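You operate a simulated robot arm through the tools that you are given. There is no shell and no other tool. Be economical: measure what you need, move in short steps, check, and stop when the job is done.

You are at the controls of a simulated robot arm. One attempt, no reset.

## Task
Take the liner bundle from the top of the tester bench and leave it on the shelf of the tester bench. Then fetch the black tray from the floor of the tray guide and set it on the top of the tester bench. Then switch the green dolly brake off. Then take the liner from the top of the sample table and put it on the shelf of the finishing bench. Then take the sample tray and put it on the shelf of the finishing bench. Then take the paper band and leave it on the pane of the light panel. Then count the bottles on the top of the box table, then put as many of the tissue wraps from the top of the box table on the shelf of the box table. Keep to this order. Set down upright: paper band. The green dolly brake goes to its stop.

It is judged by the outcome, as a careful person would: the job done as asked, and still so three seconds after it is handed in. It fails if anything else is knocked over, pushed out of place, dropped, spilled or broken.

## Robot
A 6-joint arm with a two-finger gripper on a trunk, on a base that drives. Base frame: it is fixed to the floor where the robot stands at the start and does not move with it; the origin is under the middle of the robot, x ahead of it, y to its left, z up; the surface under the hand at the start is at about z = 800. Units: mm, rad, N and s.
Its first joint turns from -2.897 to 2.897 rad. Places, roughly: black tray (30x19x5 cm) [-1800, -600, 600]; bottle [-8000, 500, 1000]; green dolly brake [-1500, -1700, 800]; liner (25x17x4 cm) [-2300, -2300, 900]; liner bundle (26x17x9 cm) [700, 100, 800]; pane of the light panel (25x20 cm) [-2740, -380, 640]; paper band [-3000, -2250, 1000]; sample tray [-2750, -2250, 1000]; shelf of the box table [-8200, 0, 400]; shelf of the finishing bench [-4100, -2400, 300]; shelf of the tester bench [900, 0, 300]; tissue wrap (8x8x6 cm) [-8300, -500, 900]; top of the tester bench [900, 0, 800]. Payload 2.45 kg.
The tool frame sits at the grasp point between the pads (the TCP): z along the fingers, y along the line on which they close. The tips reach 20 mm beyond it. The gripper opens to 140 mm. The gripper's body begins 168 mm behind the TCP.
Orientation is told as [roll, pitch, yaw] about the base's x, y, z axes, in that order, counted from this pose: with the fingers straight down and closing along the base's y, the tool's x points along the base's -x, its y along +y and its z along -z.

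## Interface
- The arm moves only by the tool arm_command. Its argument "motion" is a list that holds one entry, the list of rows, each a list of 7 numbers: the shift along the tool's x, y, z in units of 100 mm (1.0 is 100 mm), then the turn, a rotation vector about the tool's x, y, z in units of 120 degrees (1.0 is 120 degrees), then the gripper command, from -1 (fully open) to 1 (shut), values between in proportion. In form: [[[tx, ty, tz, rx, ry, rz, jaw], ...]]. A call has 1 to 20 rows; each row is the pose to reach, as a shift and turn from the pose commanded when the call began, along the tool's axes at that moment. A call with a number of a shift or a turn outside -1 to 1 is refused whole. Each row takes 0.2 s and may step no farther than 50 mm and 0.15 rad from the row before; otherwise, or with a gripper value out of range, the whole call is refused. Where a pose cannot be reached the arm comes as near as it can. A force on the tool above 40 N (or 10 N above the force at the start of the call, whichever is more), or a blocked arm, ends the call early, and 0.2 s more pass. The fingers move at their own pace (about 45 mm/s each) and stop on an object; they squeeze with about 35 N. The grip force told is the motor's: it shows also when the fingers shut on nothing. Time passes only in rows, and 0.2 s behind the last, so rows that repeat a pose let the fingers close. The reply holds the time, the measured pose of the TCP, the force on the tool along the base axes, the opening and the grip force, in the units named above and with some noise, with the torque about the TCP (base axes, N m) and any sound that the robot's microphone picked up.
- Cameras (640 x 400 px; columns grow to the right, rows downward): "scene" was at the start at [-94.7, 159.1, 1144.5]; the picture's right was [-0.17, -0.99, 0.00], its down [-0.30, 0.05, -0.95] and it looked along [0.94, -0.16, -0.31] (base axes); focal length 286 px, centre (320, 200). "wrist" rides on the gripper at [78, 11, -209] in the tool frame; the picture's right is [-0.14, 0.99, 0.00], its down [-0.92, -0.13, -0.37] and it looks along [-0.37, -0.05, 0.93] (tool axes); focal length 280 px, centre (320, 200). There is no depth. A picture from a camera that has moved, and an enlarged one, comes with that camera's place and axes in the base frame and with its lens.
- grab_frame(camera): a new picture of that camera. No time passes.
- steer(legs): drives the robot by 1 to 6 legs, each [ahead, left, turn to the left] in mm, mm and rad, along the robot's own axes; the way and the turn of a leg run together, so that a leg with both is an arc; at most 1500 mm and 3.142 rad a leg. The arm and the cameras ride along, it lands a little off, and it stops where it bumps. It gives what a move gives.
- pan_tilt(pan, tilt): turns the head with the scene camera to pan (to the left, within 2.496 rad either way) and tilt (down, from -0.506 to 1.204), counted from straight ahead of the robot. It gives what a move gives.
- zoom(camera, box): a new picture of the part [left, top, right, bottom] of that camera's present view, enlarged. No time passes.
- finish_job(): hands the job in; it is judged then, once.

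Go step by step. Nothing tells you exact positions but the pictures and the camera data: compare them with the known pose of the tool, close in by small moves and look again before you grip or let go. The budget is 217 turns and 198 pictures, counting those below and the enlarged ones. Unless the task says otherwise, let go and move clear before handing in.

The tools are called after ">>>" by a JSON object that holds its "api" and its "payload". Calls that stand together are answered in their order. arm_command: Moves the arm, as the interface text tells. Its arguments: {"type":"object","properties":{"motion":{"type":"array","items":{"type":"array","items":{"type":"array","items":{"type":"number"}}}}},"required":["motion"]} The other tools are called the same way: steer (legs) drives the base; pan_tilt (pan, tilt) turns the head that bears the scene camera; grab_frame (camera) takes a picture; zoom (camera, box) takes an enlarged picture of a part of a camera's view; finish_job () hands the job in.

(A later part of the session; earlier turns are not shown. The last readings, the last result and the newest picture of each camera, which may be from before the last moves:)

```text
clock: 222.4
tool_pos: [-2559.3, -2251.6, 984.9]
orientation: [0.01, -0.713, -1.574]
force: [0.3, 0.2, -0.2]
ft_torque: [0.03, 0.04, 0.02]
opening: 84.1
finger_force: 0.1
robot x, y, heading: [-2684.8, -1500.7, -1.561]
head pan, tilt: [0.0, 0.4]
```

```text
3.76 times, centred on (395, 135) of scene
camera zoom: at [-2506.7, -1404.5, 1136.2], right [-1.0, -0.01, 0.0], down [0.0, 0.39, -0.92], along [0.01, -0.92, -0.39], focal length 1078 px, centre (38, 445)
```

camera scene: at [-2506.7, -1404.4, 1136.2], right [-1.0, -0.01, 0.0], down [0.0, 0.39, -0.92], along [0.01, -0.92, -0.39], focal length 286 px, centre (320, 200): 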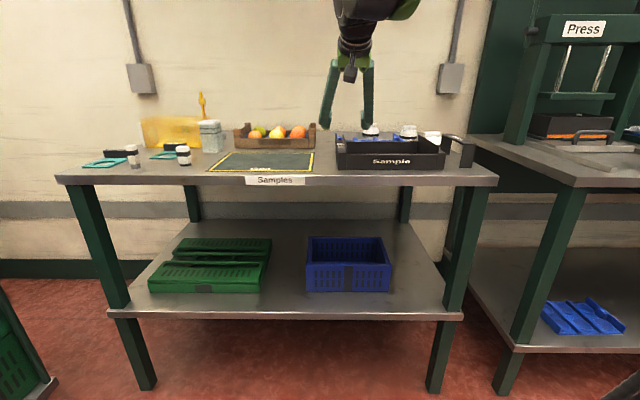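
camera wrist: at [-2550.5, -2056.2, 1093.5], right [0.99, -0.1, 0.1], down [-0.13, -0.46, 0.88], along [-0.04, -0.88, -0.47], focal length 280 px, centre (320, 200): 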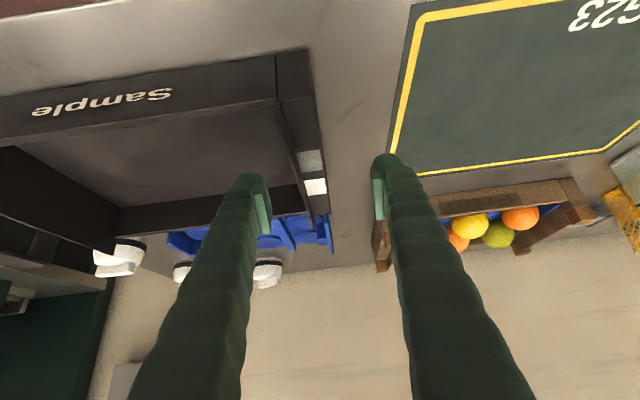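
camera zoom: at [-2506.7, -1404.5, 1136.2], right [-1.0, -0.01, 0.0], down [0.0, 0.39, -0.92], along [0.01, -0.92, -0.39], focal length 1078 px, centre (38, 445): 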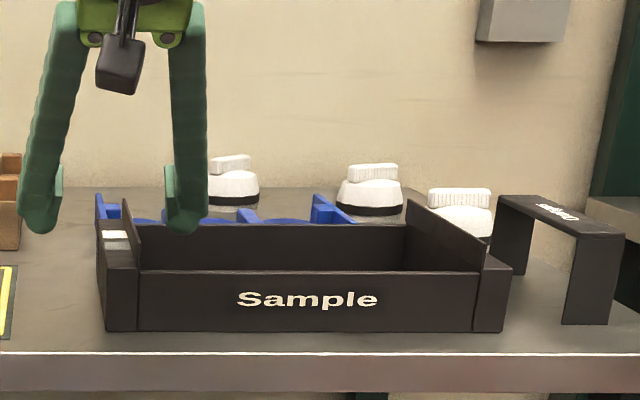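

>>> {"api": "arm_command", "payload": {"motion": [[[0.03, -0.04, 0.2, 0, 0, 0, -0.2], [0.07, -0.04, 0.38, 0, 0, 0, -0.2], [0.1, -0.04, 0.53, 0, 0, 0, -0.2], [0.1, -0.04, 0.53, 0, 0, 0, -0.2]]]}}

>>> {"api": "grab_frame", "payload": {"camera": "wrist"}}

>>> {"api": "zoom", "payload": {"camera": "scene", "box": [310, 85, 480, 185]}}

```text
clock: 223.4
tool_pos: [-2563.9, -2280.1, 939.0]
orientation: [0.011, -0.713, -1.574]
force: [0.1, 0.7, 0.5]
ft_torque: [0.02, 0.02, 0.01]
opening: 84.0
finger_force: 0.0
robot x, y, heading: [-2685.2, -1501.9, -1.559]
head pan, tilt: [0.0, 0.4]
```

```text
94 pictures are left
camera wrist: at [-2554.5, -2084.5, 1047.4], right [0.99, -0.1, 0.1], down [-0.13, -0.46, 0.88], along [-0.04, -0.88, -0.47], focal length 280 px, centre (320, 200)
```

wrist: 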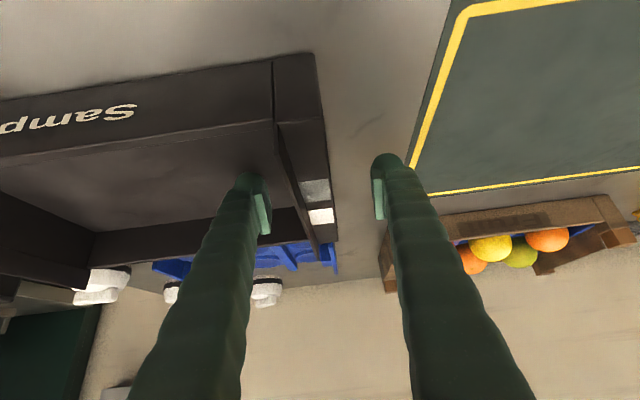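

```text
3.76 times, centred on (395, 135) of scene
camera zoom: at [-2506.7, -1404.5, 1136.2], right [-1.0, -0.01, 0.0], down [0.0, 0.39, -0.92], along [0.01, -0.92, -0.39], focal length 1078 px, centre (38, 445)
```

zoom: 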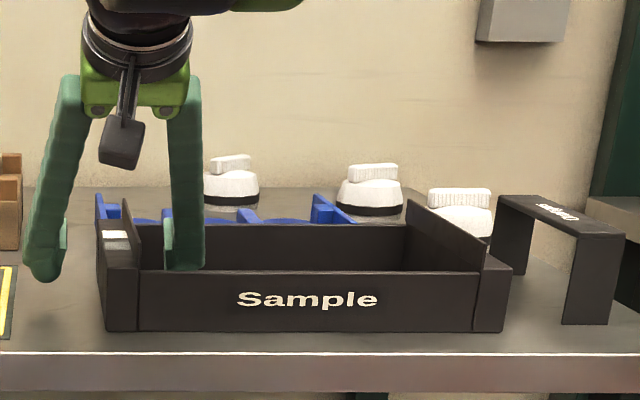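

Good straddle. Closing, then a slow lift.

>>> {"api": "arm_command", "payload": {"motion": [[[0, 0, 0, 0, 0, 0, 0.3], [0, 0, 0, 0, 0, 0, 0.7], [0, 0, 0, 0, 0, 0, 1], [0, 0, 0, 0, 0, 0, 1], [0, 0, 0, 0, 0, 0, 1], [-0.03, 0, -0.04, 0, 0, 0, 1], [-0.1, 0, -0.12, 0, 0, 0, 1], [-0.26, 0, -0.3, 0, 0, 0, 1], [-0.45, 0, -0.53, 0, 0, 0, 1], [-0.65, 0, -0.76, 0, 0, 0, 1], [-0.82, 0, -0.95, 0, 0, 0, 1]]]}}

>>> {"api": "grab_frame", "payload": {"camera": "scene"}}

>>> {"api": "grab_frame", "payload": {"camera": "wrist"}}

```text
clock: 225.8
tool_pos: [-2564.0, -2278.8, 1066.6]
orientation: [0.009, -0.711, -1.575]
force: [-0.5, 0.5, -1.0]
ft_torque: [-0.02, -0.14, 0.03]
opening: 22.7
finger_force: 34.6
robot x, y, heading: [-2683.0, -1502.6, -1.554]
head pan, tilt: [0.0, 0.4]
```

```text
92 pictures are left
camera scene: at [-2506.7, -1404.6, 1136.2], right [-1.0, -0.01, 0.0], down [0.0, 0.39, -0.92], along [0.01, -0.92, -0.39], focal length 286 px, centre (320, 200)
```

scene: 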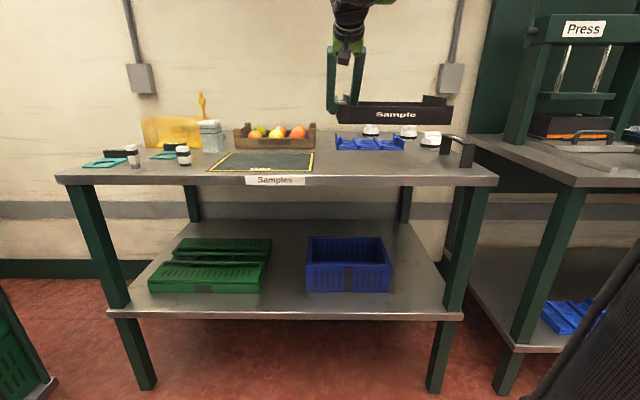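

```text
91 pictures are left
camera wrist: at [-2554.8, -2083.9, 1174.7], right [0.99, -0.1, 0.1], down [-0.13, -0.46, 0.88], along [-0.04, -0.88, -0.47], focal length 280 px, centre (320, 200)
```

wrist: 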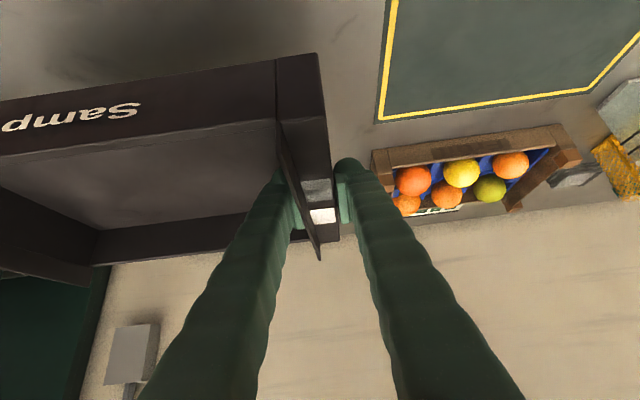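

Tray lifted level. I'll retract and drive west to the finishing bench.

>>> {"api": "steer", "payload": {"legs": [[-70, 0, 0]]}}

>>> {"api": "arm_command", "payload": {"motion": [[[0.27, 0, -0.24, 0, 0, 0, 1], [0.55, 0, -0.47, 0, 0, 0, 1], [0.82, 0, -0.71, 0, 0, 0, 1]]]}}

>>> {"api": "arm_command", "payload": {"motion": [[[0.27, 0, -0.24, 0, 0, 0, 1], [0.55, 0, -0.47, 0, 0, 0, 1], [0.82, 0, -0.71, 0, 0, 0, 1]]]}}

>>> {"api": "steer", "payload": {"legs": [[0, -900, 0]]}}

>>> {"api": "grab_frame", "payload": {"camera": "scene"}}

```text
clock: 226.8
tool_pos: [-2564.9, -2208.2, 1066.6]
orientation: [0.011, -0.712, -1.572]
force: [-0.3, 0.6, -0.8]
ft_torque: [0.0, -0.15, -0.02]
opening: 22.6
finger_force: 35.0
robot x, y, heading: [-2683.4, -1431.9, -1.564]
head pan, tilt: [0.0, 0.4]
```

```text
clock: 227.7
tool_pos: [-2563.6, -2097.8, 1067.0]
orientation: [0.01, -0.711, -1.572]
force: [0.5, -0.2, -1.6]
ft_torque: [0.04, -0.16, 0.02]
opening: 22.8
finger_force: 35.3
robot x, y, heading: [-2684.5, -1430.1, -1.562]
head pan, tilt: [0.0, 0.4]
```

```text
clock: 228.4
tool_pos: [-2563.3, -1991.5, 1064.4]
orientation: [0.011, -0.711, -1.574]
force: [-0.4, -0.3, -0.3]
ft_torque: [0.06, -0.19, -0.01]
opening: 22.7
finger_force: 35.1
robot x, y, heading: [-2688.6, -1429.6, -1.556]
head pan, tilt: [0.0, 0.4]
```

```text
clock: 233.2
tool_pos: [-3478.4, -1997.1, 1064.3]
orientation: [0.01, -0.711, -1.585]
force: [0.3, -0.9, -1.6]
ft_torque: [0.03, -0.18, 0.0]
opening: 22.8
finger_force: 35.2
robot x, y, heading: [-3599.5, -1436.2, -1.569]
head pan, tilt: [0.0, 0.4]
```

```text
90 pictures are left
camera scene: at [-3414.9, -1340.2, 1136.2], right [-1.0, 0.0, 0.0], down [0.0, 0.39, -0.92], along [0.0, -0.92, -0.39], focal length 286 px, centre (320, 200)
```

scene: 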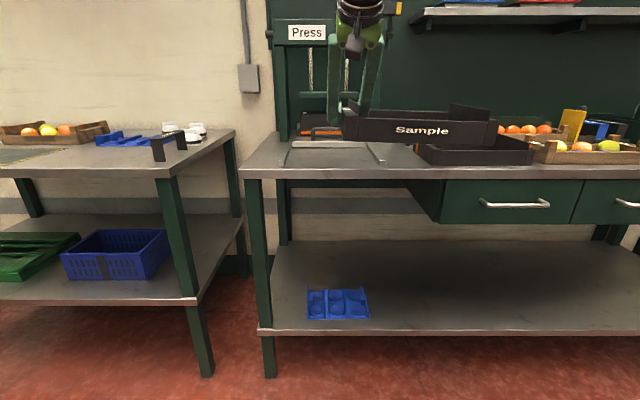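

Now back up, extend and lower the tray in front of the shelf (same motion as before).

>>> {"api": "steer", "payload": {"legs": [[-370, 0, 0]]}}

>>> {"api": "arm_command", "payload": {"motion": [[[0.1, 0, 0.47, 0, 0, 0, 1], [0.2, 0, 0.94, 0, 0, 0, 1]]]}}

>>> {"api": "arm_command", "payload": {"motion": [[[0.1, 0, 0.47, 0, 0, 0, 1], [0.2, 0, 0.94, 0, 0, 0, 1]]]}}

>>> {"api": "arm_command", "payload": {"motion": [[[0.1, 0, 0.47, 0, 0, 0, 1], [0.2, 0, 0.94, 0, 0, 0, 1]]]}}

>>> {"api": "arm_command", "payload": {"motion": [[[0.1, 0, 0.47, 0, 0, 0, 1], [0.2, 0, 0.94, 0, 0, 0, 1]]]}}

>>> {"api": "arm_command", "payload": {"motion": [[[0.1, 0, 0.47, 0, 0, 0, 1], [0.2, 0, 0.94, 0, 0, 0, 1]]]}}

>>> {"api": "arm_command", "payload": {"motion": [[[0.1, 0, 0.47, 0, 0, 0, 1], [0.2, 0, 0.94, 0, 0, 0, 1]]]}}

>>> {"api": "arm_command", "payload": {"motion": [[[0.1, 0, 0.47, 0, 0, 0, 1], [0.2, 0, 0.94, 0, 0, 0, 1]]]}}

>>> {"api": "arm_command", "payload": {"motion": [[[0.17, 0, 0.37, 0, 0, 0, 1], [0.33, 0, 0.74, 0, 0, 0, 1], [0.33, 0, 0.74, 0, 0, 0, 1]]]}}

>>> {"api": "grab_frame", "payload": {"camera": "wrist"}}

>>> {"api": "grab_frame", "payload": {"camera": "scene"}}

```text
clock: 235.5
tool_pos: [-3479.5, -1635.2, 1064.3]
orientation: [0.01, -0.713, -1.588]
force: [0.2, 0.4, 0.1]
ft_torque: [-0.01, -0.15, 0.03]
opening: 22.6
finger_force: 34.7
robot x, y, heading: [-3593.8, -1076.7, -1.576]
head pan, tilt: [0.0, 0.4]
```

```text
clock: 236.1
tool_pos: [-3479.1, -1683.0, 978.6]
orientation: [0.011, -0.713, -1.587]
force: [0.5, 0.4, -1.4]
ft_torque: [-0.01, -0.21, 0.01]
opening: 22.9
finger_force: 34.6
robot x, y, heading: [-3592.6, -1072.9, -1.572]
head pan, tilt: [0.0, 0.4]
```

```text
clock: 236.7
tool_pos: [-3480.5, -1726.5, 895.5]
orientation: [0.011, -0.714, -1.586]
force: [0.1, -0.8, -0.8]
ft_torque: [-0.04, -0.2, 0.01]
opening: 22.7
finger_force: 34.8
robot x, y, heading: [-3592.9, -1072.1, -1.574]
head pan, tilt: [0.0, 0.4]
```

```text
clock: 237.3
tool_pos: [-3479.8, -1778.9, 810.4]
orientation: [0.012, -0.712, -1.587]
force: [-0.4, -0.4, -0.9]
ft_torque: [-0.03, -0.17, -0.01]
opening: 23.1
finger_force: 34.9
robot x, y, heading: [-3590.8, -1075.9, -1.57]
head pan, tilt: [0.0, 0.4]
```

```text
clock: 237.9
tool_pos: [-3480.0, -1820.6, 725.8]
orientation: [0.011, -0.712, -1.586]
force: [-0.2, -0.1, -1.8]
ft_torque: [-0.02, -0.15, 0.01]
opening: 22.7
finger_force: 34.9
robot x, y, heading: [-3589.6, -1075.8, -1.571]
head pan, tilt: [0.0, 0.4]
```

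```text
clock: 238.5
tool_pos: [-3478.3, -1867.3, 644.6]
orientation: [0.01, -0.712, -1.588]
force: [0.0, 0.5, -1.7]
ft_torque: [-0.03, -0.2, -0.01]
opening: 22.7
finger_force: 35.2
robot x, y, heading: [-3591.9, -1072.2, -1.574]
head pan, tilt: [0.0, 0.4]
```

```text
clock: 239.1
tool_pos: [-3475.1, -1911.6, 558.7]
orientation: [0.009, -0.712, -1.586]
force: [-0.1, 1.1, -1.6]
ft_torque: [0.0, -0.13, 0.01]
opening: 22.8
finger_force: 35.6
robot x, y, heading: [-3597.3, -1075.5, -1.577]
head pan, tilt: [0.0, 0.4]
```

```text
clock: 239.7
tool_pos: [-3474.4, -1960.8, 474.1]
orientation: [0.01, -0.711, -1.587]
force: [-0.7, 0.7, -1.2]
ft_torque: [0.01, -0.21, -0.05]
opening: 22.7
finger_force: 35.0
robot x, y, heading: [-3594.2, -1075.1, -1.573]
head pan, tilt: [0.0, 0.4]
```

```text
clock: 240.5
tool_pos: [-3475.6, -1985.1, 397.5]
orientation: [0.009, -0.713, -1.585]
force: [-0.1, 0.3, -1.1]
ft_torque: [0.02, -0.18, 0.01]
opening: 22.7
finger_force: 34.7
robot x, y, heading: [-3591.5, -1073.6, -1.58]
head pan, tilt: [0.0, 0.4]
```

```text
89 pictures are left
camera wrist: at [-3463.8, -1789.9, 504.2], right [0.99, -0.11, 0.1], down [-0.14, -0.46, 0.88], along [-0.05, -0.88, -0.47], focal length 280 px, centre (320, 200)
```

wrist: 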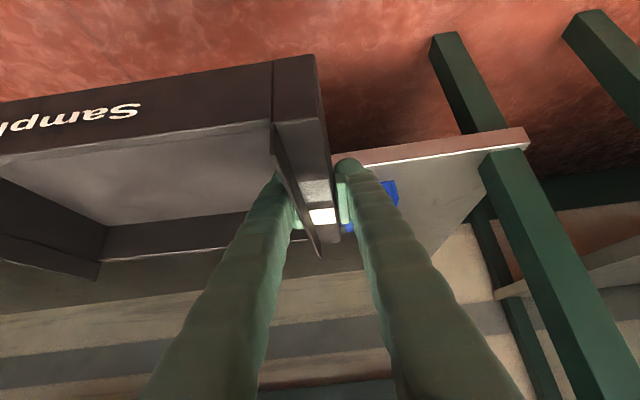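

```text
88 pictures are left
camera scene: at [-3414.1, -978.9, 1136.2], right [-1.0, 0.0, 0.0], down [0.0, 0.39, -0.92], along [0.0, -0.92, -0.39], focal length 286 px, centre (320, 200)
```

scene: 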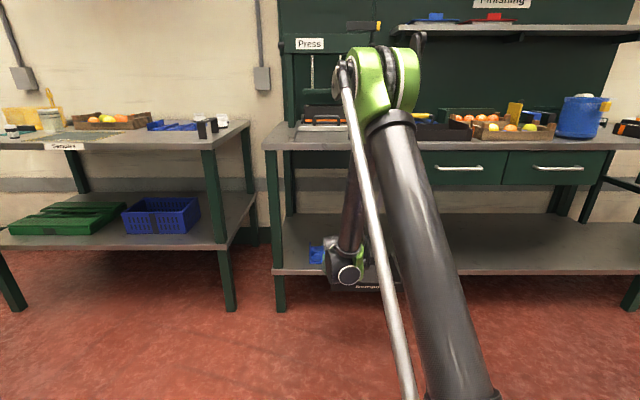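

>>> {"api": "steer", "payload": {"legs": [[255, 0, 0], [0, -185, 0]]}}

>>> {"api": "grab_frame", "payload": {"camera": "wrist"}}

>>> {"api": "grab_frame", "payload": {"camera": "scene"}}

```text
clock: 243.5
tool_pos: [-3662.6, -2240.6, 394.7]
orientation: [0.011, -0.713, -1.589]
force: [0.0, 0.1, -1.3]
ft_torque: [-0.01, -0.18, 0.01]
opening: 22.6
finger_force: 35.4
robot x, y, heading: [-3775.5, -1329.7, -1.574]
head pan, tilt: [0.0, 0.4]
```

```text
87 pictures are left
camera wrist: at [-3650.3, -2045.2, 504.6], right [0.99, -0.11, 0.1], down [-0.14, -0.45, 0.88], along [-0.06, -0.88, -0.47], focal length 280 px, centre (320, 200)
```

wrist: 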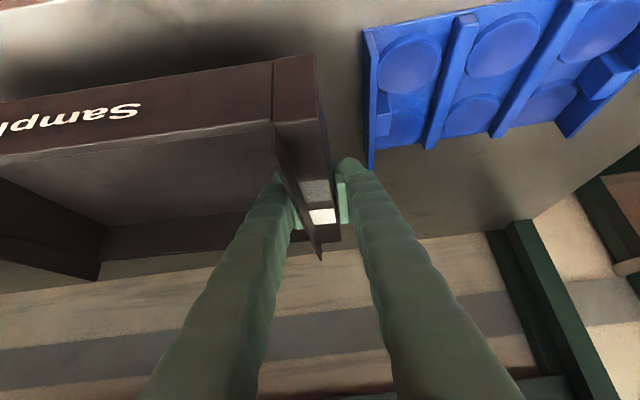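

```text
86 pictures are left
camera scene: at [-3599.2, -1234.3, 1136.2], right [-1.0, 0.0, 0.0], down [0.0, 0.39, -0.92], along [0.0, -0.92, -0.39], focal length 286 px, centre (320, 200)
```

scene: 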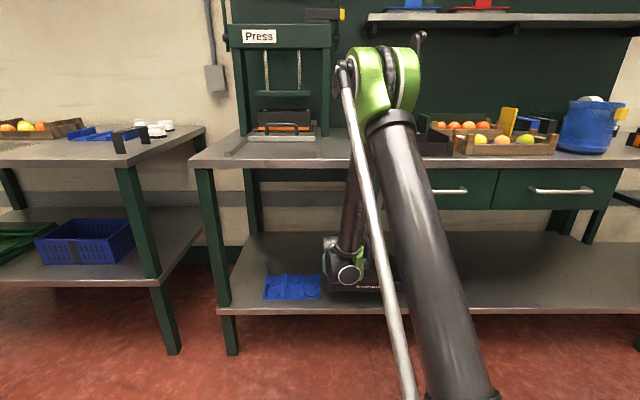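

>>> {"api": "arm_command", "payload": {"motion": [[[0.1, -0.2, 0.25, 0, 0, 0, 1], [0.2, -0.2, 0.48, 0, 0, 0, 1], [0.27, -0.2, 0.62, 0, 0, 0, 1], [0.29, -0.2, 0.67, 0, 0, 0, 1], [0.29, -0.2, 0.67, 0, 0, 0, 1]]]}}

>>> {"api": "arm_command", "payload": {"motion": [[[0.02, 0, 0.025, 0, 0, 0, 1], [0.04, 0, 0.05, 0, 0, 0, 1], [0.05, 0, 0.06, 0, 0, 0, 1]]]}}

>>> {"api": "grab_frame", "payload": {"camera": "wrist"}}

```text
clock: 244.7
tool_pos: [-3682.8, -2262.1, 326.3]
orientation: [0.011, -0.712, -1.589]
force: [0.8, 0.0, -0.9]
ft_torque: [0.03, -0.03, 0.09]
opening: 22.6
finger_force: 34.9
robot x, y, heading: [-3781.4, -1327.3, -1.576]
head pan, tilt: [0.0, 0.4]
```

```text
clock: 245.5
tool_pos: [-3681.0, -2262.3, 318.5]
orientation: [0.011, -0.711, -1.588]
force: [-1.6, -0.6, 7.5]
ft_torque: [0.3, 0.33, 0.34]
opening: 22.8
finger_force: 34.6
robot x, y, heading: [-3779.2, -1328.0, -1.576]
head pan, tilt: [0.0, 0.4]
```

```text
85 pictures are left
camera wrist: at [-3669.7, -2067.4, 426.9], right [0.99, -0.11, 0.1], down [-0.14, -0.45, 0.88], along [-0.06, -0.88, -0.47], focal length 280 px, centre (320, 200)
```

wrist: 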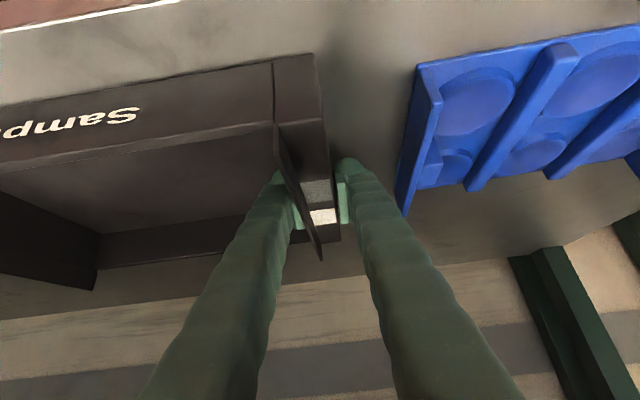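

>>> {"api": "arm_command", "payload": {"motion": [[[0.013, 0, 0.015, 0, 0, 0, 1], [0.02, 0, 0.025, 0, 0, 0, 1]]]}}

```text
clock: 246.1
tool_pos: [-3682.2, -2263.0, 316.8]
orientation: [0.01, -0.715, -1.589]
force: [-2.5, 0.8, 33.7]
ft_torque: [-0.26, 0.35, 0.31]
opening: 22.8
finger_force: 34.7
robot x, y, heading: [-3778.2, -1329.8, -1.573]
head pan, tilt: [0.0, 0.4]
```

Seated firmly. Release gently and back out.

>>> {"api": "arm_command", "payload": {"motion": [[[-0.02, 0, -0.025, 0, 0, 0, 0.55], [-0.02, 0, -0.025, 0, 0, 0, 0.4], [-0.02, 0, -0.025, 0, 0, 0, 0.35], [-0.02, 0, -0.025, 0, 0, 0, 0.35], [-0.12, 0, -0.2, 0, 0, 0, 0.35], [-0.25, 0, -0.55, 0, 0, 0, 0.35], [-0.3, 0, -1.0, 0, 0, 0, 0.35]]]}}

>>> {"api": "grab_frame", "payload": {"camera": "wrist"}}

```text
clock: 247.7
tool_pos: [-3682.5, -2222.8, 413.0]
orientation: [0.01, -0.711, -1.589]
force: [-0.3, -0.2, 0.0]
ft_torque: [0.02, 0.01, 0.03]
opening: 45.6
finger_force: 0.0
robot x, y, heading: [-3780.9, -1332.5, -1.572]
head pan, tilt: [0.0, 0.4]
```

```text
84 pictures are left
camera wrist: at [-3671.1, -2026.3, 520.7], right [0.99, -0.11, 0.1], down [-0.14, -0.45, 0.88], along [-0.06, -0.88, -0.47], focal length 280 px, centre (320, 200)
```

wrist: 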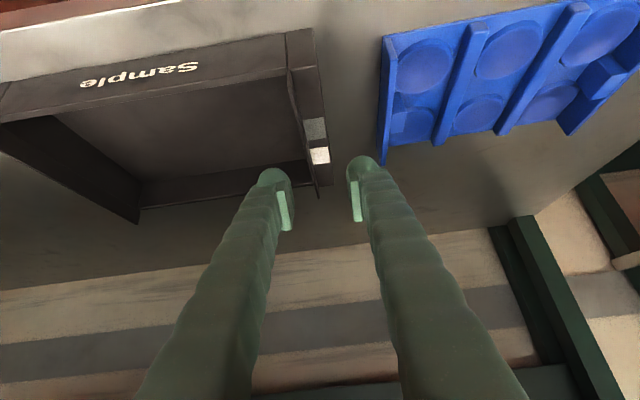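

Sample tray is on the shelf. I'll slide back east, back out, and raise the arm.

>>> {"api": "steer", "payload": {"legs": [[0, 260, 0], [-240, 0, 0]]}}

>>> {"api": "arm_command", "payload": {"motion": [[[-0.1, 0, -0.47, 0, 0, 0, 0], [-0.2, 0, -0.94, 0, 0, 0, 0]]]}}

>>> {"api": "arm_command", "payload": {"motion": [[[-0.1, 0, -0.47, 0, 0, 0, 0], [-0.2, 0, -0.94, 0, 0, 0, 0]]]}}

>>> {"api": "arm_command", "payload": {"motion": [[[-0.1, 0, -0.47, 0, 0, 0, 0], [-0.2, 0, -0.94, 0, 0, 0, 0]]]}}

>>> {"api": "arm_command", "payload": {"motion": [[[-0.1, 0, -0.47, 0, 0, 0, 0], [-0.2, 0, -0.94, 0, 0, 0, 0]]]}}

>>> {"api": "arm_command", "payload": {"motion": [[[-0.1, 0, -0.47, 0, 0, 0, 0], [-0.2, 0, -0.94, 0, 0, 0, 0]]]}}

>>> {"api": "arm_command", "payload": {"motion": [[[-0.1, 0, -0.47, 0, 0, 0, 0], [-0.2, 0, -0.94, 0, 0, 0, 0]]]}}

>>> {"api": "arm_command", "payload": {"motion": [[[-0.1, 0, -0.47, 0, 0, 0, 0], [-0.2, 0, -0.94, 0, 0, 0, 0]]]}}

>>> {"api": "arm_command", "payload": {"motion": [[[-0.1, 0, -0.47, 0, 0, 0, 0], [-0.2, 0, -0.94, 0, 0, 0, 0]]]}}

>>> {"api": "steer", "payload": {"legs": [[330, 0, 0], [0, 440, 0]]}}

>>> {"api": "grab_frame", "payload": {"camera": "scene"}}

```text
clock: 251.0
tool_pos: [-3420.2, -1981.0, 412.4]
orientation: [0.011, -0.713, -1.592]
force: [-1.4, -0.8, -0.2]
ft_torque: [0.0, -0.03, -0.02]
opening: 45.5
finger_force: 0.0
robot x, y, heading: [-3515.9, -1088.0, -1.577]
head pan, tilt: [0.0, 0.4]
```

```text
clock: 251.6
tool_pos: [-3419.4, -1933.0, 500.3]
orientation: [0.01, -0.712, -1.592]
force: [0.6, 0.5, -0.2]
ft_torque: [0.02, 0.0, 0.0]
opening: 69.8
finger_force: 0.0
robot x, y, heading: [-3510.6, -1091.6, -1.574]
head pan, tilt: [0.0, 0.4]
```

```text
clock: 252.2
tool_pos: [-3418.8, -1889.7, 579.8]
orientation: [0.011, -0.712, -1.592]
force: [0.4, -0.3, 0.6]
ft_torque: [0.04, 0.02, 0.01]
opening: 70.1
finger_force: 0.1
robot x, y, heading: [-3514.0, -1091.3, -1.58]
head pan, tilt: [0.0, 0.4]
```

```text
clock: 252.8
tool_pos: [-3419.5, -1842.7, 665.6]
orientation: [0.011, -0.712, -1.591]
force: [0.3, -0.1, 0.4]
ft_torque: [0.07, -0.02, 0.0]
opening: 70.0
finger_force: 0.0
robot x, y, heading: [-3511.1, -1092.1, -1.574]
head pan, tilt: [0.0, 0.4]
```

```text
clock: 253.4
tool_pos: [-3416.2, -1798.0, 750.3]
orientation: [0.011, -0.712, -1.591]
force: [-0.2, -0.5, 0.4]
ft_torque: [0.04, -0.01, 0.03]
opening: 69.9
finger_force: 0.0
robot x, y, heading: [-3511.0, -1095.5, -1.579]
head pan, tilt: [0.0, 0.4]
```

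```text
clock: 254.0
tool_pos: [-3417.1, -1748.5, 835.4]
orientation: [0.009, -0.712, -1.59]
force: [0.6, -0.9, 0.1]
ft_torque: [0.03, 0.03, -0.03]
opening: 70.2
finger_force: 0.1
robot x, y, heading: [-3512.7, -1093.2, -1.577]
head pan, tilt: [0.0, 0.4]
```

```text
clock: 254.6
tool_pos: [-3417.4, -1701.2, 917.7]
orientation: [0.012, -0.713, -1.591]
force: [0.3, -0.7, 0.7]
ft_torque: [-0.02, -0.01, 0.01]
opening: 70.1
finger_force: 0.0
robot x, y, heading: [-3509.8, -1089.9, -1.581]
head pan, tilt: [0.0, 0.4]
```

```text
clock: 255.2
tool_pos: [-3417.6, -1657.3, 1002.8]
orientation: [0.013, -0.711, -1.592]
force: [0.2, -0.4, 0.5]
ft_torque: [0.02, -0.02, 0.0]
opening: 70.1
finger_force: 0.0
robot x, y, heading: [-3510.4, -1091.1, -1.581]
head pan, tilt: [0.0, 0.4]
```

```text
clock: 255.8
tool_pos: [-3421.9, -1610.3, 1083.7]
orientation: [0.012, -0.711, -1.592]
force: [0.7, 0.6, 0.1]
ft_torque: [0.05, -0.01, 0.0]
opening: 70.1
finger_force: 0.0
robot x, y, heading: [-3510.0, -1091.0, -1.577]
head pan, tilt: [0.0, 0.4]
```

```text
clock: 260.3
tool_pos: [-2971.9, -1945.9, 1083.1]
orientation: [0.012, -0.712, -1.586]
force: [0.9, -0.3, 0.5]
ft_torque: [0.03, -0.02, 0.02]
opening: 69.9
finger_force: 0.0
robot x, y, heading: [-3065.9, -1423.4, -1.57]
head pan, tilt: [0.0, 0.4]
```

```text
83 pictures are left
camera scene: at [-2887.7, -1328.4, 1136.2], right [-1.0, 0.0, 0.0], down [0.0, 0.39, -0.92], along [0.0, -0.92, -0.39], focal length 286 px, centre (320, 200)
```

scene: 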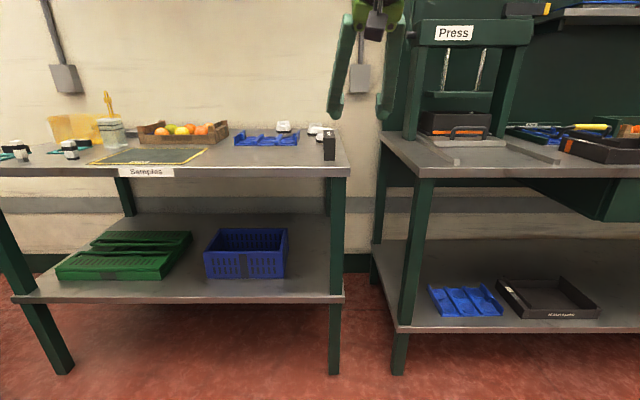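

Both items are on the shelf. Zooming in on the paper band.

>>> {"api": "zoom", "payload": {"camera": "scene", "box": [260, 100, 380, 180]}}

>>> {"api": "zoom", "payload": {"camera": "wrist", "box": [160, 60, 480, 260]}}

```text
5.00 times, centred on (320, 140) of scene
camera zoom: at [-2887.7, -1328.4, 1136.2], right [-1.0, 0.0, 0.0], down [0.0, 0.39, -0.92], along [0.0, -0.92, -0.39], focal length 1432 px, centre (320, 500)
```

zoom: 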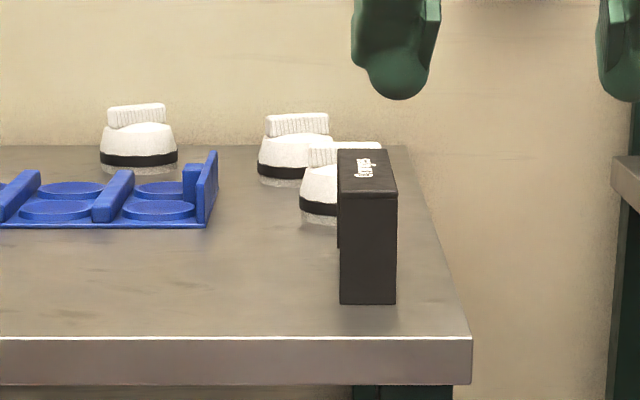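

```text
2.00 times, centred on (320, 160) of wrist
camera zoom: at [-2961.1, -1750.6, 1192.1], right [0.99, -0.11, 0.1], down [-0.14, -0.46, 0.88], along [-0.05, -0.88, -0.47], focal length 561 px, centre (320, 280)
```

zoom: 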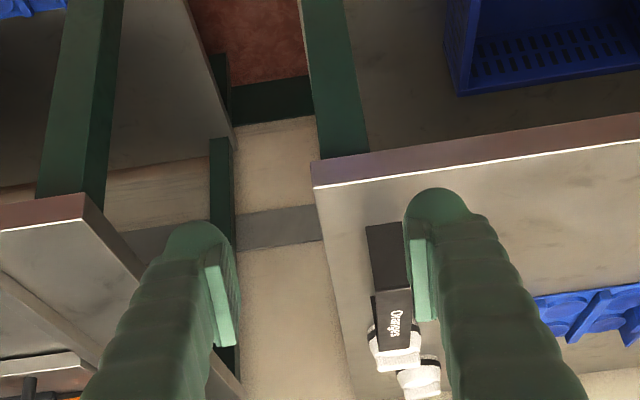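

The band is an arch about 35 mm wide (x -2900..-2935), spanning y≈-2203..-2362, with its top at z≈968. I'll bring the hand vertical and centre it over the top.

>>> {"api": "steer", "payload": {"legs": [[70, 0, 0]]}}

>>> {"api": "arm_command", "payload": {"motion": [[[-0.15, 0.1, 0.13, 0, 0.068, 0, 0], [-0.3, 0.2, 0.26, 0, 0.136, 0, 0], [-0.45, 0.3, 0.39, 0, 0.204, 0, 0], [-0.6, 0.42, 0.52, 0, 0.272, 0, 0], [-0.75, 0.54, 0.65, 0, 0.34, 0, 0], [-0.75, 0.54, 0.65, 0, 0.34, 0, 0]]]}}

>>> {"api": "grab_frame", "payload": {"camera": "wrist"}}

```text
clock: 261.3
tool_pos: [-2972.5, -2014.0, 1083.9]
orientation: [0.01, -0.712, -1.585]
force: [-0.3, 0.1, 0.5]
ft_torque: [-0.02, 0.0, -0.02]
opening: 70.0
finger_force: 0.0
robot x, y, heading: [-3069.9, -1493.1, -1.572]
head pan, tilt: [0.0, 0.4]
```

```text
clock: 262.7
tool_pos: [-2919.3, -2115.5, 1083.3]
orientation: [0.009, 0.002, -1.577]
force: [0.4, 0.1, 0.3]
ft_torque: [-0.01, -0.02, 0.0]
opening: 70.2
finger_force: 0.0
robot x, y, heading: [-3066.7, -1491.3, -1.574]
head pan, tilt: [0.0, 0.4]
```

```text
80 pictures are left
camera wrist: at [-2910.3, -2037.7, 1292.4], right [0.99, -0.14, 0.01], down [-0.14, -0.92, 0.37], along [-0.05, -0.36, -0.93], focal length 280 px, centre (320, 200)
```

wrist: 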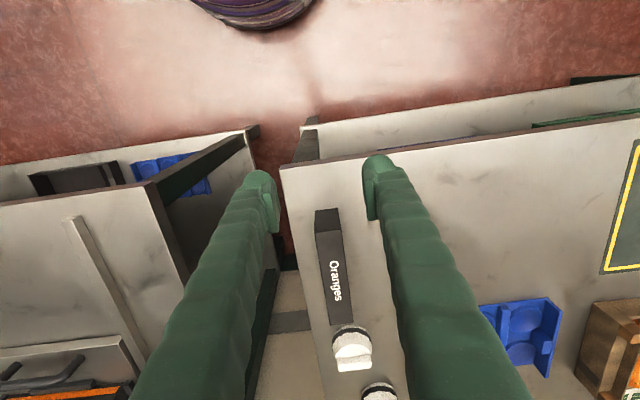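

>>> {"api": "arm_command", "payload": {"motion": [[[-0.3, -0.02, 0.15, 0, 0, 0, 0], [-0.6, -0.02, 0.3, 0, 0, 0, 0], [-0.9, -0.02, 0.4, 0, 0, 0, 0]]]}}

>>> {"api": "arm_command", "payload": {"motion": [[[-0.3, 0, 0.1, 0, 0, 0, 0], [-0.6, 0, 0.2, 0, 0, 0, 0], [-0.82, 0, 0.2, 0, 0, 0, 0], [-0.82, 0, 0.2, 0, 0, 0, 0]]]}}

>>> {"api": "grab_frame", "payload": {"camera": "wrist"}}

>>> {"api": "zoom", "payload": {"camera": "scene", "box": [240, 60, 400, 170]}}

```text
clock: 263.5
tool_pos: [-2921.2, -2205.1, 1043.5]
orientation: [0.007, 0.0, -1.576]
force: [0.2, 1.4, 0.3]
ft_torque: [-0.05, -0.01, 0.02]
opening: 69.8
finger_force: 0.1
robot x, y, heading: [-3067.6, -1493.6, -1.574]
head pan, tilt: [0.0, 0.4]
```

```text
clock: 264.5
tool_pos: [-2923.9, -2285.2, 1023.3]
orientation: [0.01, 0.0, -1.577]
force: [-0.4, 0.0, -0.2]
ft_torque: [0.01, -0.01, -0.03]
opening: 70.1
finger_force: 0.1
robot x, y, heading: [-3068.1, -1497.3, -1.57]
head pan, tilt: [0.0, 0.4]
```

```text
79 pictures are left
camera wrist: at [-2913.1, -2206.9, 1232.8], right [0.99, -0.14, 0.01], down [-0.14, -0.92, 0.37], along [-0.05, -0.36, -0.93], focal length 280 px, centre (320, 200)
```

wrist: 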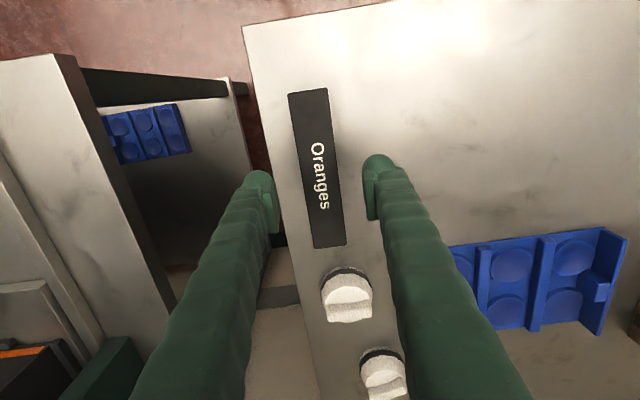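

```text
3.64 times, centred on (320, 115) of scene
camera zoom: at [-2887.8, -1396.8, 1136.2], right [-1.0, 0.0, 0.0], down [0.0, 0.39, -0.92], along [0.0, -0.92, -0.39], focal length 1041 px, centre (320, 509)
```

zoom: 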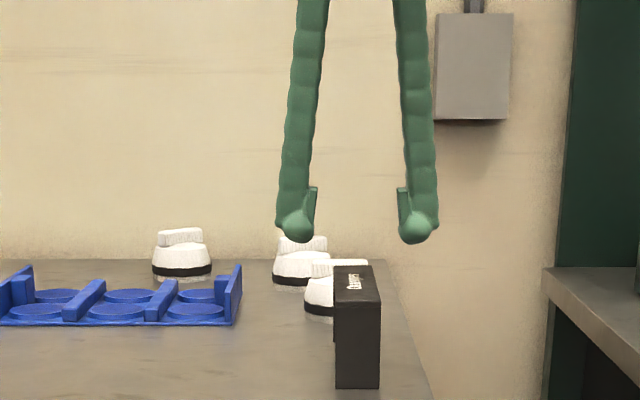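

Centred. Descend and grip the band's top across its width.

>>> {"api": "arm_command", "payload": {"motion": [[[0, 0, 0.3, 0, 0, 0, 0], [0, 0, 0.55, 0, 0, 0, 0], [0, 0, 0.64, 0, 0, 0, 0], [0, 0, 0.64, 0, 0, 0, 0]]]}}

>>> {"api": "zoom", "payload": {"camera": "scene", "box": [260, 80, 380, 170]}}

>>> {"api": "grab_frame", "payload": {"camera": "wrist"}}

```text
clock: 265.5
tool_pos: [-2923.1, -2284.2, 959.0]
orientation: [0.009, 0.001, -1.578]
force: [0.1, 0.1, -0.2]
ft_torque: [-0.02, -0.02, 0.05]
opening: 69.9
finger_force: 0.0
robot x, y, heading: [-3066.8, -1497.5, -1.57]
head pan, tilt: [0.0, 0.4]
```

```text
4.44 times, centred on (320, 125) of scene
camera zoom: at [-2887.8, -1396.9, 1136.2], right [-1.0, 0.0, 0.0], down [0.0, 0.39, -0.92], along [0.0, -0.92, -0.39], focal length 1272 px, centre (320, 533)
```

zoom: 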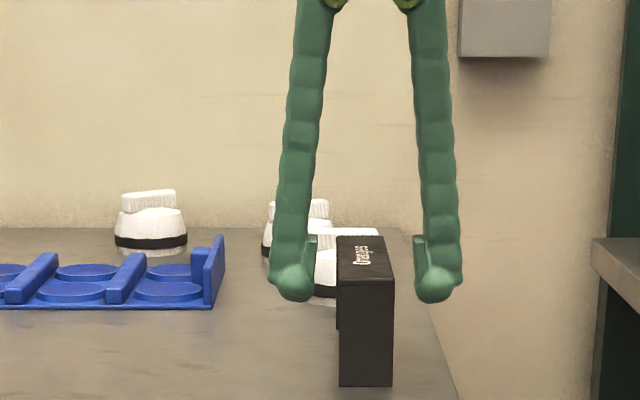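

```text
76 pictures are left
camera wrist: at [-2914.0, -2207.1, 1169.2], right [0.99, -0.14, 0.01], down [-0.14, -0.92, 0.37], along [-0.05, -0.36, -0.93], focal length 280 px, centre (320, 200)
```

wrist: 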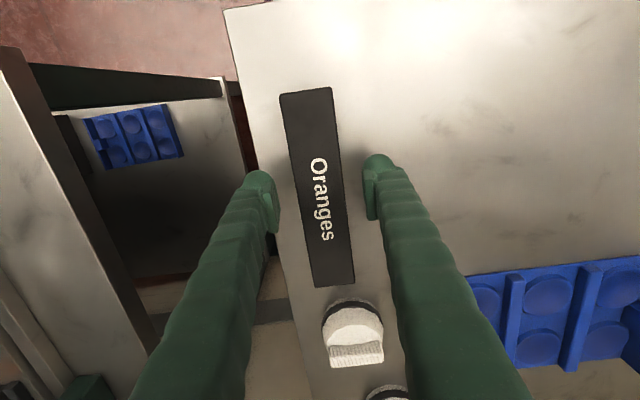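

>>> {"api": "arm_command", "payload": {"motion": [[[0, 0, 0, 0, 0, 0, 0.4], [0, 0, 0, 0, 0, 0, 0.6], [0, 0, 0, 0, 0, 0, 1], [0, 0, 0, 0, 0, 0, 1]]]}}

>>> {"api": "arm_command", "payload": {"motion": [[[0, 0, -0.1, 0, 0, 0, 1], [0, 0, -0.3, 0, 0, 0, 1], [0, 0, -0.6, 0, 0, 0, 1], [0, 0, -0.95, 0, 0, 0, 1]]]}}

>>> {"api": "zoom", "payload": {"camera": "scene", "box": [240, 30, 400, 170]}}

>>> {"api": "grab_frame", "payload": {"camera": "wrist"}}

```text
clock: 266.5
tool_pos: [-2922.9, -2285.0, 959.7]
orientation: [0.01, -0.001, -1.578]
force: [0.4, -0.6, -0.6]
ft_torque: [0.0, 0.03, 0.0]
opening: 31.6
finger_force: 34.8
robot x, y, heading: [-3065.9, -1493.9, -1.575]
head pan, tilt: [0.0, 0.4]
```

```text
clock: 267.5
tool_pos: [-2922.7, -2286.9, 1053.9]
orientation: [0.009, 0.0, -1.577]
force: [-0.2, 1.6, -0.1]
ft_torque: [0.08, 0.03, 0.0]
opening: 32.2
finger_force: 35.2
robot x, y, heading: [-3062.9, -1497.6, -1.575]
head pan, tilt: [0.0, 0.4]
```

```text
2.86 times, centred on (320, 100) of scene
camera zoom: at [-2887.8, -1396.9, 1136.2], right [-1.0, 0.0, 0.0], down [0.0, 0.39, -0.92], along [0.0, -0.92, -0.39], focal length 818 px, centre (320, 486)
```

zoom: 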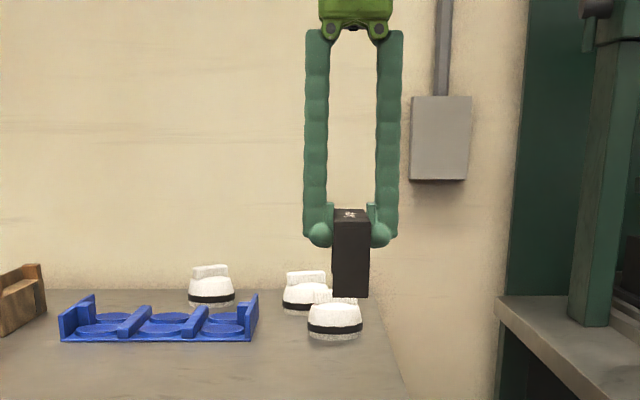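

```text
74 pictures are left
camera wrist: at [-2914.0, -2208.5, 1263.7], right [0.99, -0.14, 0.01], down [-0.14, -0.92, 0.37], along [-0.05, -0.36, -0.93], focal length 280 px, centre (320, 200)
```

wrist: 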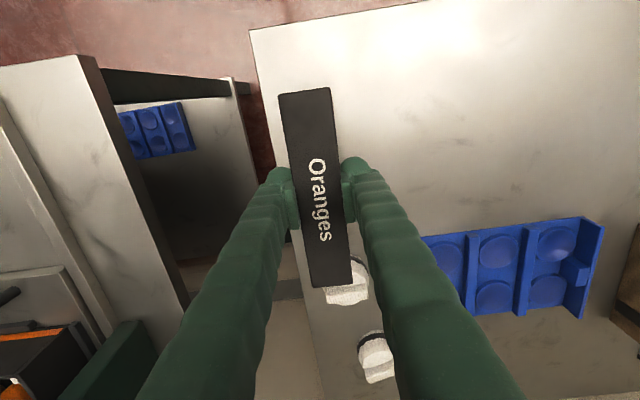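

Band held upright. I'll retract, drive to the gap west of the guide bench, and turn to face it.

>>> {"api": "arm_command", "payload": {"motion": [[[0.3, 0, -0.1, 0, 0, 0, 1], [0.65, 0, -0.2, 0, 0, 0, 1], [1.0, 0, -0.2, 0, 0, 0, 1]]]}}

>>> {"api": "arm_command", "payload": {"motion": [[[0.33, 0, 0, 0, 0, 0, 1], [0.66, 0, 0, 0, 0, 0, 1], [1.0, 0, 0, 0, 0, 0, 1]]]}}

>>> {"api": "steer", "payload": {"legs": [[-80, 0, 0], [0, -370, 0], [0, 0, 1.571], [0, 800, 0]]}}

>>> {"api": "pan_tilt", "payload": {"pan": 0.0, "tilt": 0.55}}

>>> {"api": "grab_frame", "payload": {"camera": "scene"}}

>>> {"api": "grab_frame", "payload": {"camera": "wrist"}}

```text
clock: 268.3
tool_pos: [-2922.9, -2184.0, 1072.6]
orientation: [0.008, 0.001, -1.578]
force: [0.3, -0.8, -0.5]
ft_torque: [0.1, 0.02, 0.03]
opening: 32.0
finger_force: 35.0
robot x, y, heading: [-3066.0, -1496.1, -1.575]
head pan, tilt: [0.0, 0.4]
```

```text
clock: 269.1
tool_pos: [-2921.3, -2083.5, 1072.6]
orientation: [0.008, 0.001, -1.581]
force: [0.4, 0.3, -0.7]
ft_torque: [0.02, -0.01, -0.01]
opening: 31.8
finger_force: 35.4
robot x, y, heading: [-3062.4, -1491.4, -1.573]
head pan, tilt: [0.0, 0.4]
```

```text
clock: 279.9
tool_pos: [-2848.3, -462.4, 1072.8]
orientation: [0.007, 0.0, 0.0]
force: [0.4, 0.3, 0.1]
ft_torque: [0.01, 0.0, 0.01]
opening: 32.1
finger_force: 34.9
robot x, y, heading: [-3435.7, -612.2, 0.004]
head pan, tilt: [0.0, 0.4]
```

```text
clock: 280.6
tool_pos: [-2847.6, -462.5, 1073.0]
orientation: [0.008, 0.001, 0.001]
force: [0.1, 0.4, 0.7]
ft_torque: [0.0, 0.0, -0.01]
opening: 32.3
finger_force: 35.2
robot x, y, heading: [-3438.9, -613.1, 0.006]
head pan, tilt: [0.0, 0.55]
```

```text
73 pictures are left
camera scene: at [-3534.2, -438.3, 1122.5], right [0.01, -1.0, 0.0], down [-0.52, 0.0, -0.85], along [0.85, 0.01, -0.52], focal length 286 px, centre (320, 200)
```

scene: 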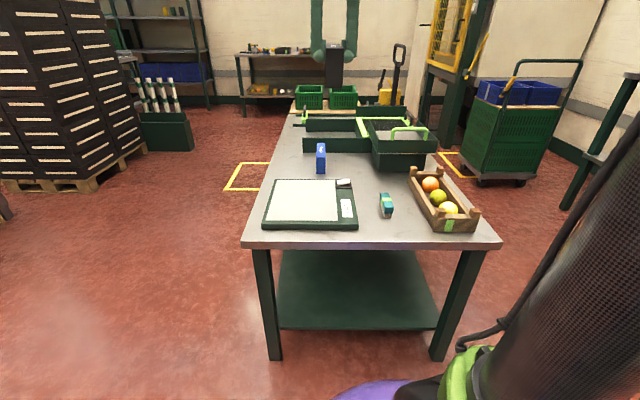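

```text
72 pictures are left
camera wrist: at [-2926.1, -454.4, 1283.1], right [0.14, 0.99, 0.01], down [0.92, -0.13, 0.37], along [0.37, -0.04, -0.93], focal length 280 px, centre (320, 200)
```

wrist: 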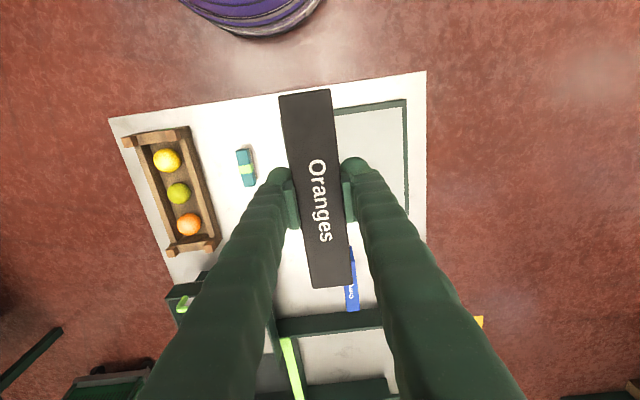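

The pane spans x≈-2860..-2610, y≈-275..-485 (centre -2735, -380), and the band's long axis is along x, which fits. Moving above it and down.

>>> {"api": "arm_command", "payload": {"motion": [[[-0.3, 0.27, 0, 0, 0, 0, 1], [-0.6, 0.54, 0, 0, 0, 0, 1], [-0.9, 0.81, 0, 0, 0, 0, 1], [-1.0, 0.88, 0, 0, 0, 0, 1]]]}}

>>> {"api": "arm_command", "payload": {"motion": [[[-0.05, 0, 0.4, 0, 0, 0, 1], [-0.1, 0, 0.7, 0, 0, 0, 1], [-0.1, 0, 1.0, 0, 0, 0, 1]]]}}

>>> {"api": "arm_command", "payload": {"motion": [[[0, 0, 0.4, 0, 0, 0, 1], [0, 0, 0.7, 0, 0, 0, 1], [0, 0, 1.0, 0, 0, 0, 1]]]}}

>>> {"api": "arm_command", "payload": {"motion": [[[0, 0, 0.4, 0, 0, 0, 1], [0, 0, 0.8, 0, 0, 0, 1], [0, 0, 0.8, 0, 0, 0, 1]]]}}

>>> {"api": "grab_frame", "payload": {"camera": "scene"}}

>>> {"api": "grab_frame", "payload": {"camera": "wrist"}}

```text
clock: 281.6
tool_pos: [-2748.0, -375.3, 1076.3]
orientation: [0.008, 0.002, 0.0]
force: [-0.3, 0.0, 0.6]
ft_torque: [-0.01, -0.08, -0.01]
opening: 31.8
finger_force: 35.3
robot x, y, heading: [-3438.4, -611.5, 0.001]
head pan, tilt: [0.0, 0.55]
```

```text
clock: 282.4
tool_pos: [-2741.6, -375.0, 975.7]
orientation: [0.01, 0.001, 0.0]
force: [0.2, -0.1, -0.5]
ft_torque: [0.01, 0.04, -0.02]
opening: 31.9
finger_force: 34.5
robot x, y, heading: [-3438.0, -613.0, 0.009]
head pan, tilt: [0.0, 0.55]
```

```text
clock: 283.1
tool_pos: [-2738.1, -373.4, 875.8]
orientation: [0.008, 0.0, 0.0]
force: [-0.1, 0.2, -1.4]
ft_torque: [0.0, -0.02, -0.01]
opening: 32.0
finger_force: 34.9
robot x, y, heading: [-3434.6, -611.5, 0.008]
head pan, tilt: [0.0, 0.55]
```

```text
clock: 283.9
tool_pos: [-2740.5, -372.5, 794.9]
orientation: [0.009, 0.001, 0.0]
force: [0.4, -0.2, -1.3]
ft_torque: [0.0, 0.0, -0.02]
opening: 31.7
finger_force: 34.8
robot x, y, heading: [-3435.6, -612.4, 0.003]
head pan, tilt: [0.0, 0.55]
```

```text
71 pictures are left
camera scene: at [-3534.1, -438.2, 1122.5], right [0.01, -1.0, 0.0], down [-0.52, 0.0, -0.85], along [0.85, 0.0, -0.52], focal length 286 px, centre (320, 200)
```

scene: 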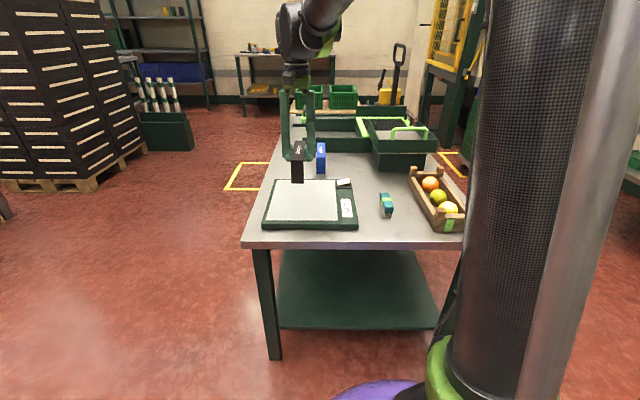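

```text
70 pictures are left
camera wrist: at [-2818.4, -362.4, 1005.6], right [0.14, 0.99, 0.01], down [0.92, -0.13, 0.37], along [0.37, -0.04, -0.93], focal length 280 px, centre (320, 200)
```

wrist: 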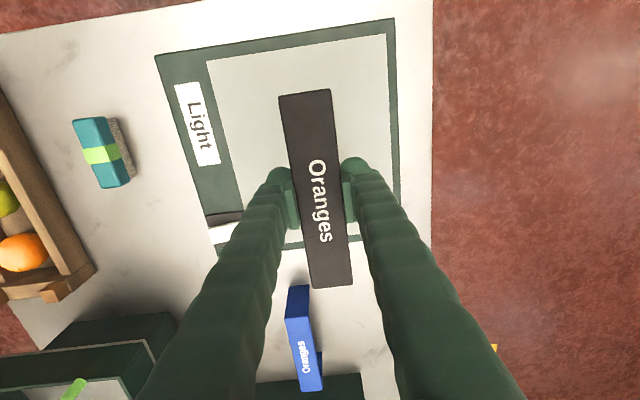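

>>> {"api": "arm_command", "payload": {"motion": [[[0, -0.05, 0.3, 0, 0, 0, 1], [0, -0.05, 0.6, 0, 0, 0, 1], [0, -0.05, 0.78, 0, 0, 0, 1], [0, -0.05, 0.83, 0, 0, 0, 1], [0, -0.05, 0.83, 0, 0, 0, 1]]]}}

>>> {"api": "zoom", "payload": {"camera": "scene", "box": [250, 120, 390, 250]}}

```text
clock: 285.1
tool_pos: [-2738.9, -375.1, 707.7]
orientation: [0.009, 0.0, -0.001]
force: [0.7, 0.1, -0.2]
ft_torque: [0.02, 0.02, -0.03]
opening: 32.2
finger_force: 35.2
robot x, y, heading: [-3435.7, -613.3, 0.006]
head pan, tilt: [0.0, 0.55]
```

```text
3.08 times, centred on (320, 185) of scene
camera zoom: at [-3534.1, -438.2, 1122.5], right [0.01, -1.0, 0.0], down [-0.52, 0.0, -0.85], along [0.85, 0.0, -0.52], focal length 881 px, centre (320, 246)
```

zoom: 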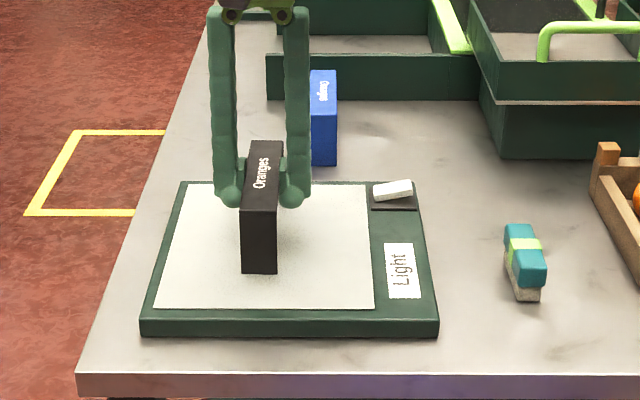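

>>> {"api": "arm_command", "payload": {"motion": [[[0, 0, 0.02, 0, 0, 0, 1], [0, 0, 0.04, 0, 0, 0, 1], [0, 0, 0.05, 0, 0, 0, 1], [0, 0, 0.05, 0, 0, 0, 1]]]}}

>>> {"api": "arm_command", "payload": {"motion": [[[0, 0, 0.015, 0, 0, 0, 1], [0, 0, 0.03, 0, 0, 0, 1], [0, 0, 0.03, 0, 0, 0, 1]]]}}

>>> {"api": "zoom", "payload": {"camera": "scene", "box": [250, 120, 390, 250]}}

```text
clock: 286.1
tool_pos: [-2737.7, -375.4, 705.9]
orientation: [0.008, -0.002, 0.001]
force: [0.8, 0.6, -0.1]
ft_torque: [0.03, 0.01, 0.01]
opening: 32.1
finger_force: 35.0
robot x, y, heading: [-3438.6, -608.9, 0.009]
head pan, tilt: [0.0, 0.55]
```

```text
clock: 286.9
tool_pos: [-2737.4, -376.5, 702.5]
orientation: [0.009, -0.001, 0.001]
force: [-0.5, 1.1, 7.5]
ft_torque: [-0.11, -0.02, 0.01]
opening: 31.9
finger_force: 35.1
robot x, y, heading: [-3437.9, -611.7, 0.003]
head pan, tilt: [0.0, 0.55]
```

```text
3.08 times, centred on (320, 185) of scene
camera zoom: at [-3534.3, -438.3, 1122.5], right [0.01, -1.0, 0.0], down [-0.52, 0.0, -0.85], along [0.85, 0.01, -0.52], focal length 881 px, centre (320, 246)
```

zoom: 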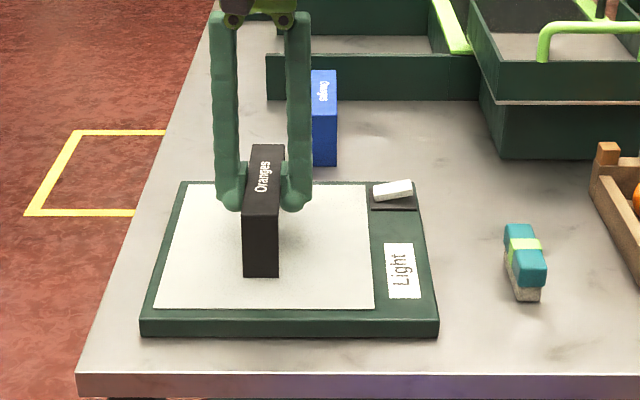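

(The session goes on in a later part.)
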